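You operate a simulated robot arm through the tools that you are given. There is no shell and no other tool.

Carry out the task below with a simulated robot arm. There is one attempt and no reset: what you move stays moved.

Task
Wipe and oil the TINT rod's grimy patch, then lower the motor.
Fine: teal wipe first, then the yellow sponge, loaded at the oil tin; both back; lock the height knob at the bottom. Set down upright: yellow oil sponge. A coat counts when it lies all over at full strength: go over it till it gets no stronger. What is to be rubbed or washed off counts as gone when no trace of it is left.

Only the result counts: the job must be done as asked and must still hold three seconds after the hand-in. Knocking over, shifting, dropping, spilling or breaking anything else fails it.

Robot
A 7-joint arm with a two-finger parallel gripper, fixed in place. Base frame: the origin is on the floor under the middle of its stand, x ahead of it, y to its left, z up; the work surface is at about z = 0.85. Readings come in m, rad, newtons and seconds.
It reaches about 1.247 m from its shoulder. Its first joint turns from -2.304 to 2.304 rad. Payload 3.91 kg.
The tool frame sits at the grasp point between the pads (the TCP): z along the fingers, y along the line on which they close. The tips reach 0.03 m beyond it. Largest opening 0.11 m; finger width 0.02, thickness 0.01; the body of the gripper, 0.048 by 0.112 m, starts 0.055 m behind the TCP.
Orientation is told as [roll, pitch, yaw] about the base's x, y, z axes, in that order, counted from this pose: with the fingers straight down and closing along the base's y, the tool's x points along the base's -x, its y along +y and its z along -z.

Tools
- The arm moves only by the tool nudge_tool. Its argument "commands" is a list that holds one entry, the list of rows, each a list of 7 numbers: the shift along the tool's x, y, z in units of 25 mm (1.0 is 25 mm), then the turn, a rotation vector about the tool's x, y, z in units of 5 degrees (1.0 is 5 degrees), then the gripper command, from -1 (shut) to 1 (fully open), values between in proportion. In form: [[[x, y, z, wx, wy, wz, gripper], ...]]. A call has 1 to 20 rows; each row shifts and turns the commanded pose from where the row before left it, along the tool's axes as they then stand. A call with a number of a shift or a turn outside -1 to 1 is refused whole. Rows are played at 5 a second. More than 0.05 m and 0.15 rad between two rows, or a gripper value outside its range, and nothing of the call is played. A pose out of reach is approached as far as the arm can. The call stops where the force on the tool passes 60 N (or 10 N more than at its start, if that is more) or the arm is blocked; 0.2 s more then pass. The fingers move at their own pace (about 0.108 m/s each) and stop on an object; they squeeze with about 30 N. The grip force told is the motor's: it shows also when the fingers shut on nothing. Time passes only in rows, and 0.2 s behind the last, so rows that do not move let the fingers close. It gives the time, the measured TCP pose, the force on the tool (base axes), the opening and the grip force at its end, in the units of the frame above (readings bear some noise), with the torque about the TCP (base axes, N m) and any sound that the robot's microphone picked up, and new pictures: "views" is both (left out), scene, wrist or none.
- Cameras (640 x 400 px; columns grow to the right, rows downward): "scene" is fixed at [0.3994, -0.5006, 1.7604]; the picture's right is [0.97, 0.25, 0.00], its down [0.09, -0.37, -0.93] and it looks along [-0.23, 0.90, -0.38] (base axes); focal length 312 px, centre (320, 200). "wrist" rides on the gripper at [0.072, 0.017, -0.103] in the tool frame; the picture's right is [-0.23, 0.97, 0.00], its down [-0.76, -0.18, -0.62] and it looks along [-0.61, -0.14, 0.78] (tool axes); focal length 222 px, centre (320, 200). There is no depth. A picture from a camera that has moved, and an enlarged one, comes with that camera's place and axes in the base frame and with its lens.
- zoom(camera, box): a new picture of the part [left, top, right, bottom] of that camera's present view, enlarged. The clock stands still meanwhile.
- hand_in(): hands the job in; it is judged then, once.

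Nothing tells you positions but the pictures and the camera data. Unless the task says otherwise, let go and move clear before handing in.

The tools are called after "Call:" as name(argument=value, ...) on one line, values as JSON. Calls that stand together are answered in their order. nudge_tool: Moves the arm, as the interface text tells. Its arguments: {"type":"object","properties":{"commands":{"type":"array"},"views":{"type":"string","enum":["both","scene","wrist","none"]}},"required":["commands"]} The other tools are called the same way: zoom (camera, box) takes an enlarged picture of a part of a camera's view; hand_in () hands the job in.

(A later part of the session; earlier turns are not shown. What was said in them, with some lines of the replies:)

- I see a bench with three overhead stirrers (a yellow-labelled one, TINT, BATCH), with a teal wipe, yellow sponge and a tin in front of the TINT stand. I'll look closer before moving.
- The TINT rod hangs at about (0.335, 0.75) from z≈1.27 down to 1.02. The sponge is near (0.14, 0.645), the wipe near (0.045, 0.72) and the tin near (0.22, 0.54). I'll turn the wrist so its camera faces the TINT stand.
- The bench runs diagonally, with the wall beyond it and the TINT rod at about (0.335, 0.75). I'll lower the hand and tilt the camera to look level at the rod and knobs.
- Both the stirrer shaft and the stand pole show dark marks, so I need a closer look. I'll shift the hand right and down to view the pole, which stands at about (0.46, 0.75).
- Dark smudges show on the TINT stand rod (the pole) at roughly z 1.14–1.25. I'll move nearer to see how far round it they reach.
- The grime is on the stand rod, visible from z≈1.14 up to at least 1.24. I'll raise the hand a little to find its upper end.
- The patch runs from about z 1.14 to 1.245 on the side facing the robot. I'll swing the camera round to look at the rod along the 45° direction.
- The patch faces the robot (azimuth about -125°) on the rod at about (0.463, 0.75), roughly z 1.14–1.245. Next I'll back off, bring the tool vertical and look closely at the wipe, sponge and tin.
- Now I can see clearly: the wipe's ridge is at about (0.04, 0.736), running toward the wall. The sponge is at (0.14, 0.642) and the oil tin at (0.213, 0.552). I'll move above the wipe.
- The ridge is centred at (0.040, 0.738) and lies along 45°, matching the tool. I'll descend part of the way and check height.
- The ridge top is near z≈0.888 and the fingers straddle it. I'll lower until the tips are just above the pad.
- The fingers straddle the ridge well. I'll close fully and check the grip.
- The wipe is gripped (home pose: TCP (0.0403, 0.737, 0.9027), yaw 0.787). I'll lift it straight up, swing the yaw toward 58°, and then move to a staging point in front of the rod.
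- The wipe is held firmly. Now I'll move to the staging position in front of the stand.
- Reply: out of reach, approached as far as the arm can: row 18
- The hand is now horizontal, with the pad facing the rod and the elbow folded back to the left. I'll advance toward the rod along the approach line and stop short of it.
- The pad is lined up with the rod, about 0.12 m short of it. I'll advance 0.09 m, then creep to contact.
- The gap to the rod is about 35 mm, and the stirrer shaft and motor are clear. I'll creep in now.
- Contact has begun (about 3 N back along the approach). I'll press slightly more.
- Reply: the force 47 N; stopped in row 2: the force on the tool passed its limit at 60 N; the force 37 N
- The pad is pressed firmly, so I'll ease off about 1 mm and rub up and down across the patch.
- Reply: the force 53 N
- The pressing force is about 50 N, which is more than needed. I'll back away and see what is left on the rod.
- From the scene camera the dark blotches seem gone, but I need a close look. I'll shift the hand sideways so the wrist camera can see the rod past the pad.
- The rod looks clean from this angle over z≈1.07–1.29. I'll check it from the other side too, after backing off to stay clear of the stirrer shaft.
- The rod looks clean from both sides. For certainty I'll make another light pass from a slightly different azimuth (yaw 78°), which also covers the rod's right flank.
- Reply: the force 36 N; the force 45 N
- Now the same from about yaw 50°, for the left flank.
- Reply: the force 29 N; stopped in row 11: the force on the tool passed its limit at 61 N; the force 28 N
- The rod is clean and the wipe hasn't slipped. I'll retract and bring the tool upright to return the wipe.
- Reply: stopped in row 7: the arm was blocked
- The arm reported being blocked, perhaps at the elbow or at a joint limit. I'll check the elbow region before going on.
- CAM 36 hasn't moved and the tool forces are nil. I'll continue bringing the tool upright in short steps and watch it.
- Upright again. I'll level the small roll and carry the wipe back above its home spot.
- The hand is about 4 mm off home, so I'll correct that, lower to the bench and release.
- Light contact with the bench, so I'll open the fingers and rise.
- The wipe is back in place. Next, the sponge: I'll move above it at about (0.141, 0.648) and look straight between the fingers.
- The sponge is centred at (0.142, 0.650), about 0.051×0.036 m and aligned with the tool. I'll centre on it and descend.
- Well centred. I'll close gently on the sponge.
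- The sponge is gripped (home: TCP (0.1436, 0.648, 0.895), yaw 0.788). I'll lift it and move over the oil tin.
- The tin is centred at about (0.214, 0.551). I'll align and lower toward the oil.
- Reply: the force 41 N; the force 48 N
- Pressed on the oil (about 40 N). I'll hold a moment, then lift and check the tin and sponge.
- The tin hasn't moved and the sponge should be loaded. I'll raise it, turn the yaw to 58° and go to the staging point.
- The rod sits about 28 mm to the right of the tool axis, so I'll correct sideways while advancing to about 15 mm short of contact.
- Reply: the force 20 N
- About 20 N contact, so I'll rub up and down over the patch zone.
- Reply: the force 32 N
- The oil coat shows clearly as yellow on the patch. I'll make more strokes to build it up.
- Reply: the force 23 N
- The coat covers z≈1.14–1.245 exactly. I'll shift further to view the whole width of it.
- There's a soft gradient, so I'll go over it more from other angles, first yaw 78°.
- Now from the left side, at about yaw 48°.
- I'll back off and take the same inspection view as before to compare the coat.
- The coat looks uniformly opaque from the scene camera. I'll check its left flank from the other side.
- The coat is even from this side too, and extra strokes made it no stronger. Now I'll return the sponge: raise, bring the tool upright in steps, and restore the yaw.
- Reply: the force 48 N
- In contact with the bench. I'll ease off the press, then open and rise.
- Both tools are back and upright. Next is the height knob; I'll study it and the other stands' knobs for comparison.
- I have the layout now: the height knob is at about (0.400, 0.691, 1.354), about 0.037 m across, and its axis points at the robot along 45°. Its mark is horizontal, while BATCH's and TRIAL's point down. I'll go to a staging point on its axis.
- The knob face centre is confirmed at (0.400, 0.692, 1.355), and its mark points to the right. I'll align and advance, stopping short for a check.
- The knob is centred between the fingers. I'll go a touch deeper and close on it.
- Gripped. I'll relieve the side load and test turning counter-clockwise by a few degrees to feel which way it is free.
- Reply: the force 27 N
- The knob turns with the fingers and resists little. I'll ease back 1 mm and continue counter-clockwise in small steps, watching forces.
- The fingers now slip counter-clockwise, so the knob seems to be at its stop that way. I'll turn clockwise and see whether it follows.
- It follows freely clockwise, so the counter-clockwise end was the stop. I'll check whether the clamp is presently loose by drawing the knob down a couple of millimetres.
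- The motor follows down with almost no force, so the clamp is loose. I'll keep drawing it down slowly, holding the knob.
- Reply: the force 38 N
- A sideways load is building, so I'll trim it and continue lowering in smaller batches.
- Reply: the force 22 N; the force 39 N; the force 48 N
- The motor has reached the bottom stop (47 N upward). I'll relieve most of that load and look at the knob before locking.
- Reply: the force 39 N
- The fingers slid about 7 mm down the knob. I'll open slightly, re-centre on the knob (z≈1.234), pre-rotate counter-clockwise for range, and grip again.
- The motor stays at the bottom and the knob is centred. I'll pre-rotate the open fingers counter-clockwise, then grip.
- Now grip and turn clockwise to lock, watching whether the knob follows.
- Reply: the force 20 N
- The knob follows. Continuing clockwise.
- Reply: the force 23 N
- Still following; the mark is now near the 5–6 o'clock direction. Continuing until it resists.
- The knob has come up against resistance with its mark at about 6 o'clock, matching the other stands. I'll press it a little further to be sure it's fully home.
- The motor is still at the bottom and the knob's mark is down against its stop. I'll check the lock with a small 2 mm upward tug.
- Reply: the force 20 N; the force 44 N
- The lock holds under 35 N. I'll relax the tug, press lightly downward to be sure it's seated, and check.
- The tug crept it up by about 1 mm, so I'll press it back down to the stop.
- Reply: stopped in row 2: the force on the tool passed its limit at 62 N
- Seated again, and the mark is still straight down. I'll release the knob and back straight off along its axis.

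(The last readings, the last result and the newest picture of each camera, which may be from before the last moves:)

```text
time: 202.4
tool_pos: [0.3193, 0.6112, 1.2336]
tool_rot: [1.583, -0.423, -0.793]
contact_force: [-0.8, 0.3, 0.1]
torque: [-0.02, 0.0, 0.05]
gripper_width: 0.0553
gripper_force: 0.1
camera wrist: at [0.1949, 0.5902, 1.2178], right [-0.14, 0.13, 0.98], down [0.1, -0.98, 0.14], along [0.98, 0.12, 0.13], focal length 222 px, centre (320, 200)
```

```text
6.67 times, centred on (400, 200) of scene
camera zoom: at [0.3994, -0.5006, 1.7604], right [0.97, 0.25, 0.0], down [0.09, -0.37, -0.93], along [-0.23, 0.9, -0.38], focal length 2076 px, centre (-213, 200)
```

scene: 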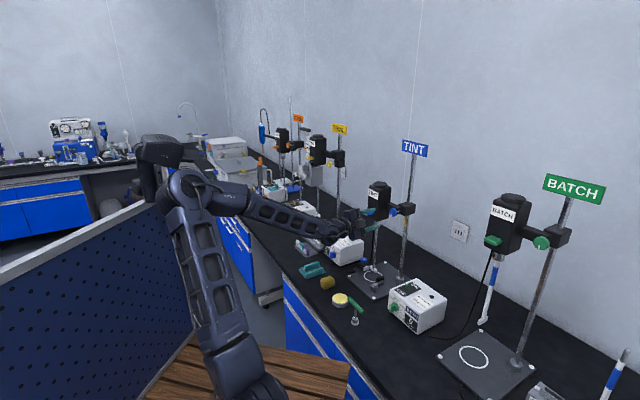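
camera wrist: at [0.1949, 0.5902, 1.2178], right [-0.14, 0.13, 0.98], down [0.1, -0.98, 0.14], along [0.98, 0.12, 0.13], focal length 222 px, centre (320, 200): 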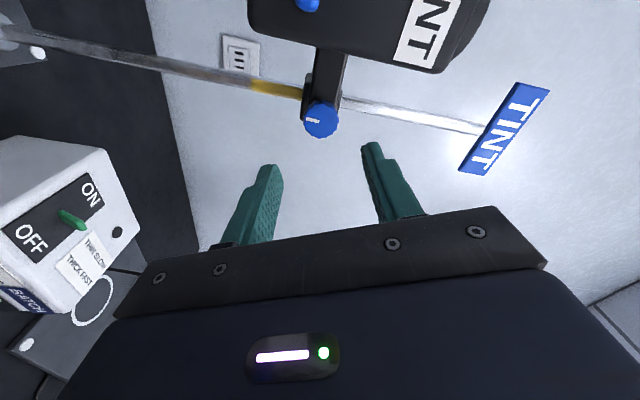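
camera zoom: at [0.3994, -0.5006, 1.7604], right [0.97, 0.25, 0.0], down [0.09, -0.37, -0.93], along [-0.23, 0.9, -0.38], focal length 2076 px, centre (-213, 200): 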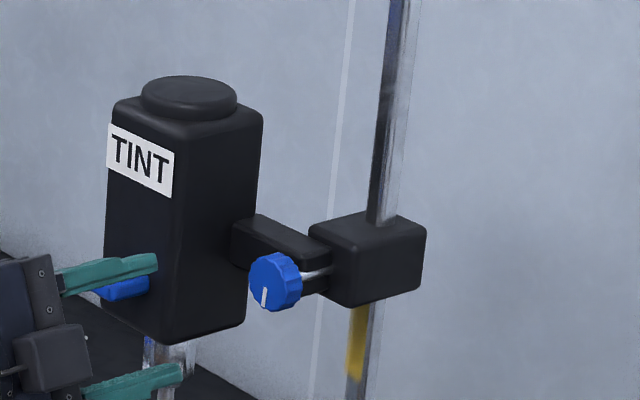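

Call:
zoom(camera="wrist", box=[220, 60, 320, 120])

Call:
zoom(camera="scene", box=[390, 205, 415, 235])

Call:
zoom(camera="wrist", box=[290, 90, 350, 150])

```text
6.40 times, centred on (270, 90) of wrist
camera zoom: at [0.1949, 0.5902, 1.2178], right [-0.14, 0.13, 0.98], down [0.1, -0.98, 0.14], along [0.98, 0.12, 0.13], focal length 1422 px, centre (640, 904)
```

zoom: 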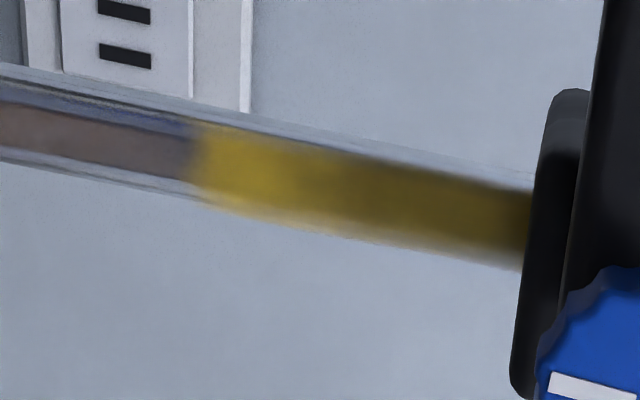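

```text
13.33 times, centred on (402, 220) of scene
camera zoom: at [0.3994, -0.5006, 1.7604], right [0.97, 0.25, 0.0], down [0.09, -0.37, -0.93], along [-0.23, 0.9, -0.38], focal length 4153 px, centre (-780, -67)
```

zoom: 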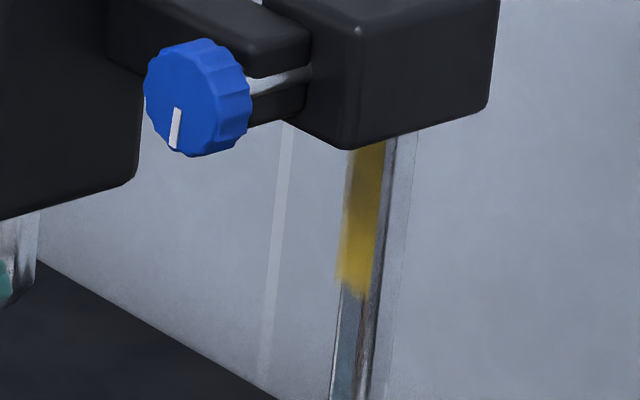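

```text
6.67 times, centred on (320, 120) of wrist
camera zoom: at [0.1949, 0.5902, 1.2178], right [-0.14, 0.13, 0.98], down [0.1, -0.98, 0.14], along [0.98, 0.12, 0.13], focal length 1481 px, centre (320, 733)
```

zoom: 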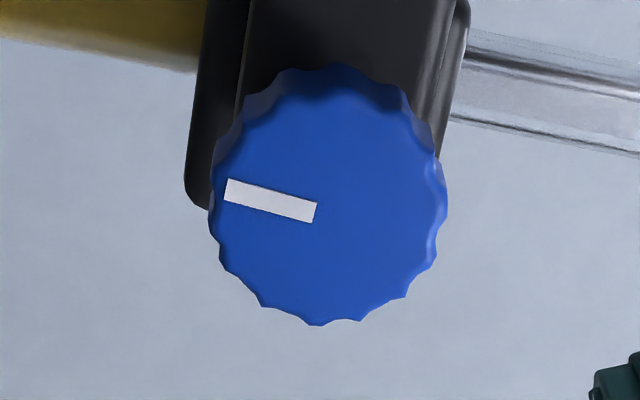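

Call:
zoom(camera="wrist", box=[240, 70, 280, 100])

Call:
zoom(camera="wrist", box=[270, 75, 310, 105])

```text
13.33 times, centred on (260, 85) of wrist
camera zoom: at [0.1949, 0.5902, 1.2178], right [-0.14, 0.13, 0.98], down [0.1, -0.98, 0.14], along [0.98, 0.12, 0.13], focal length 2962 px, centre (1120, 1733)
```

zoom: 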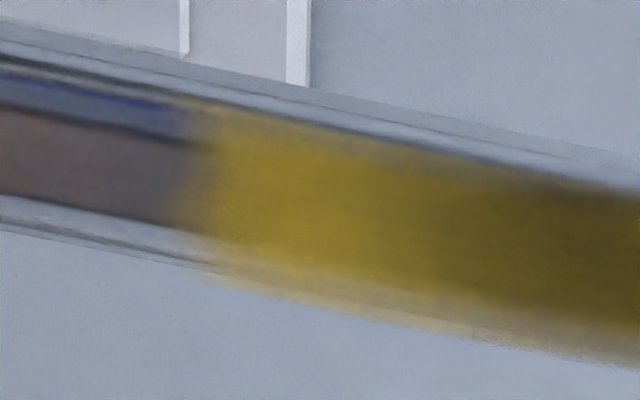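

```text
13.33 times, centred on (290, 90) of wrist
camera zoom: at [0.1949, 0.5902, 1.2178], right [-0.14, 0.13, 0.98], down [0.1, -0.98, 0.14], along [0.98, 0.12, 0.13], focal length 2962 px, centre (720, 1667)
```

zoom: 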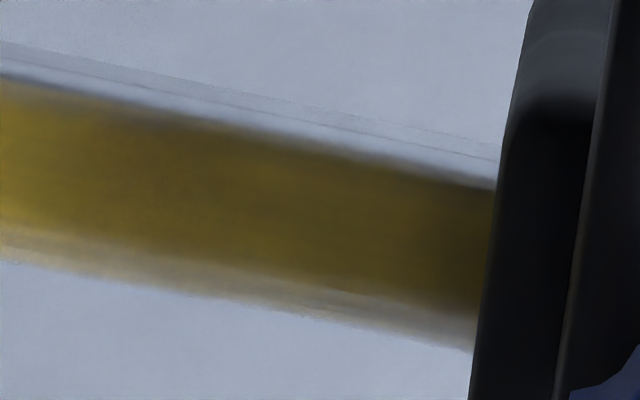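

Released and clear. A last comparison of the bench with the opening picture before handing in.

Call:
zoom(camera="scene", box=[280, 220, 440, 340])

Call:
nudge_tool(commands=[[[0, 0, -0.6, 0, 0, 0, 0], [0, 0, -0.6, 0, 0, 0, 0], [0, 0, 0, 0, 0, 0, 0], [0, 0, 0, 0, 0, 0, 0], [0, 0, 0, 0, 0, 0, 0]]])

```text
3.33 times, centred on (360, 280) of scene
camera zoom: at [0.3994, -0.5006, 1.7604], right [0.97, 0.25, 0.0], down [0.09, -0.37, -0.93], along [-0.23, 0.9, -0.38], focal length 1038 px, centre (187, -67)
```

zoom: 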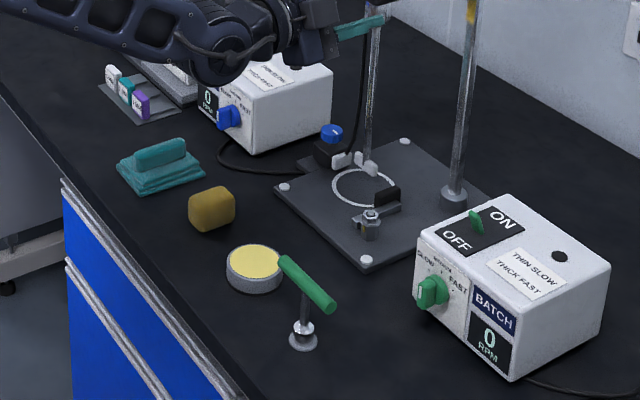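

```text
time: 203.7
tool_pos: [0.2982, 0.5895, 1.2329]
tool_rot: [1.584, -0.423, -0.794]
contact_force: [-0.3, -0.1, -0.2]
torque: [-0.01, -0.01, 0.03]
gripper_width: 0.0551
gripper_force: 0.0
camera wrist: at [0.174, 0.5686, 1.2177], right [-0.14, 0.13, 0.98], down [0.1, -0.98, 0.14], along [0.98, 0.12, 0.13], focal length 222 px, centre (320, 200)
```

scene: 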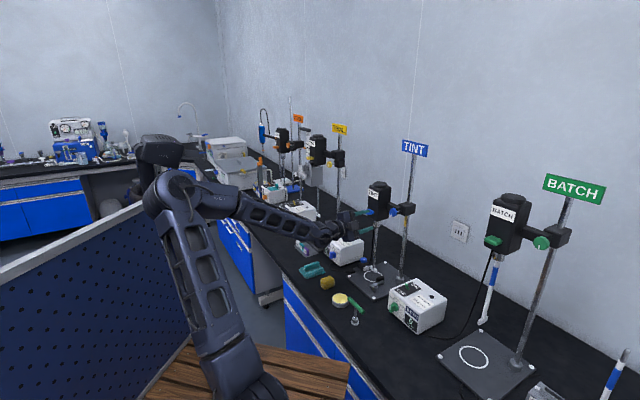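
wrist: 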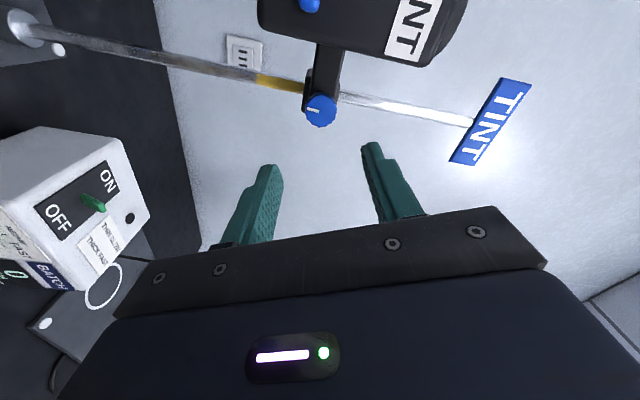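

The wipe, sponge, tin and the other bench items sit where they started. The TINT motor is at the bottom with its knob locked, the patch is coated, and the hand is clear, so I'm handing in.

Call:
hand_in()

```text
The job is handed in.
```

The TINT rod's grimy patch is wiped clean and oiled, and the motor is locked at the bottom of its travel. I've handed the job in; no verdict has come back yet.

- **Wiping:** I rubbed the patch with the teal wipe from three angles. No trace of grime showed from either side afterwards.
- **Oiling:** I loaded the yellow sponge once at the tin and went over the patch from three angles. The coat looks even and solid, and further strokes made no visible difference. I judged full strength only by eye from the cameras.
- **Tools:** Both are back where they started, and the sponge is standing upright. The tin and the other things on the bench look unmoved.
- **Motor:** It came down about 0.12 m to its stop. I turned the height knob clockwise until it would go no further, with its mark pointing straight down like the knobs on the BATCH and TRIAL stands. A 35 N upward test tug crept the motor up by about 1 mm, so I pressed it back down to the stop before letting go.

While I was returning the wipe, the arm reported being blocked once. The camera labelled CAM 36, near the elbow at the time, had not moved.
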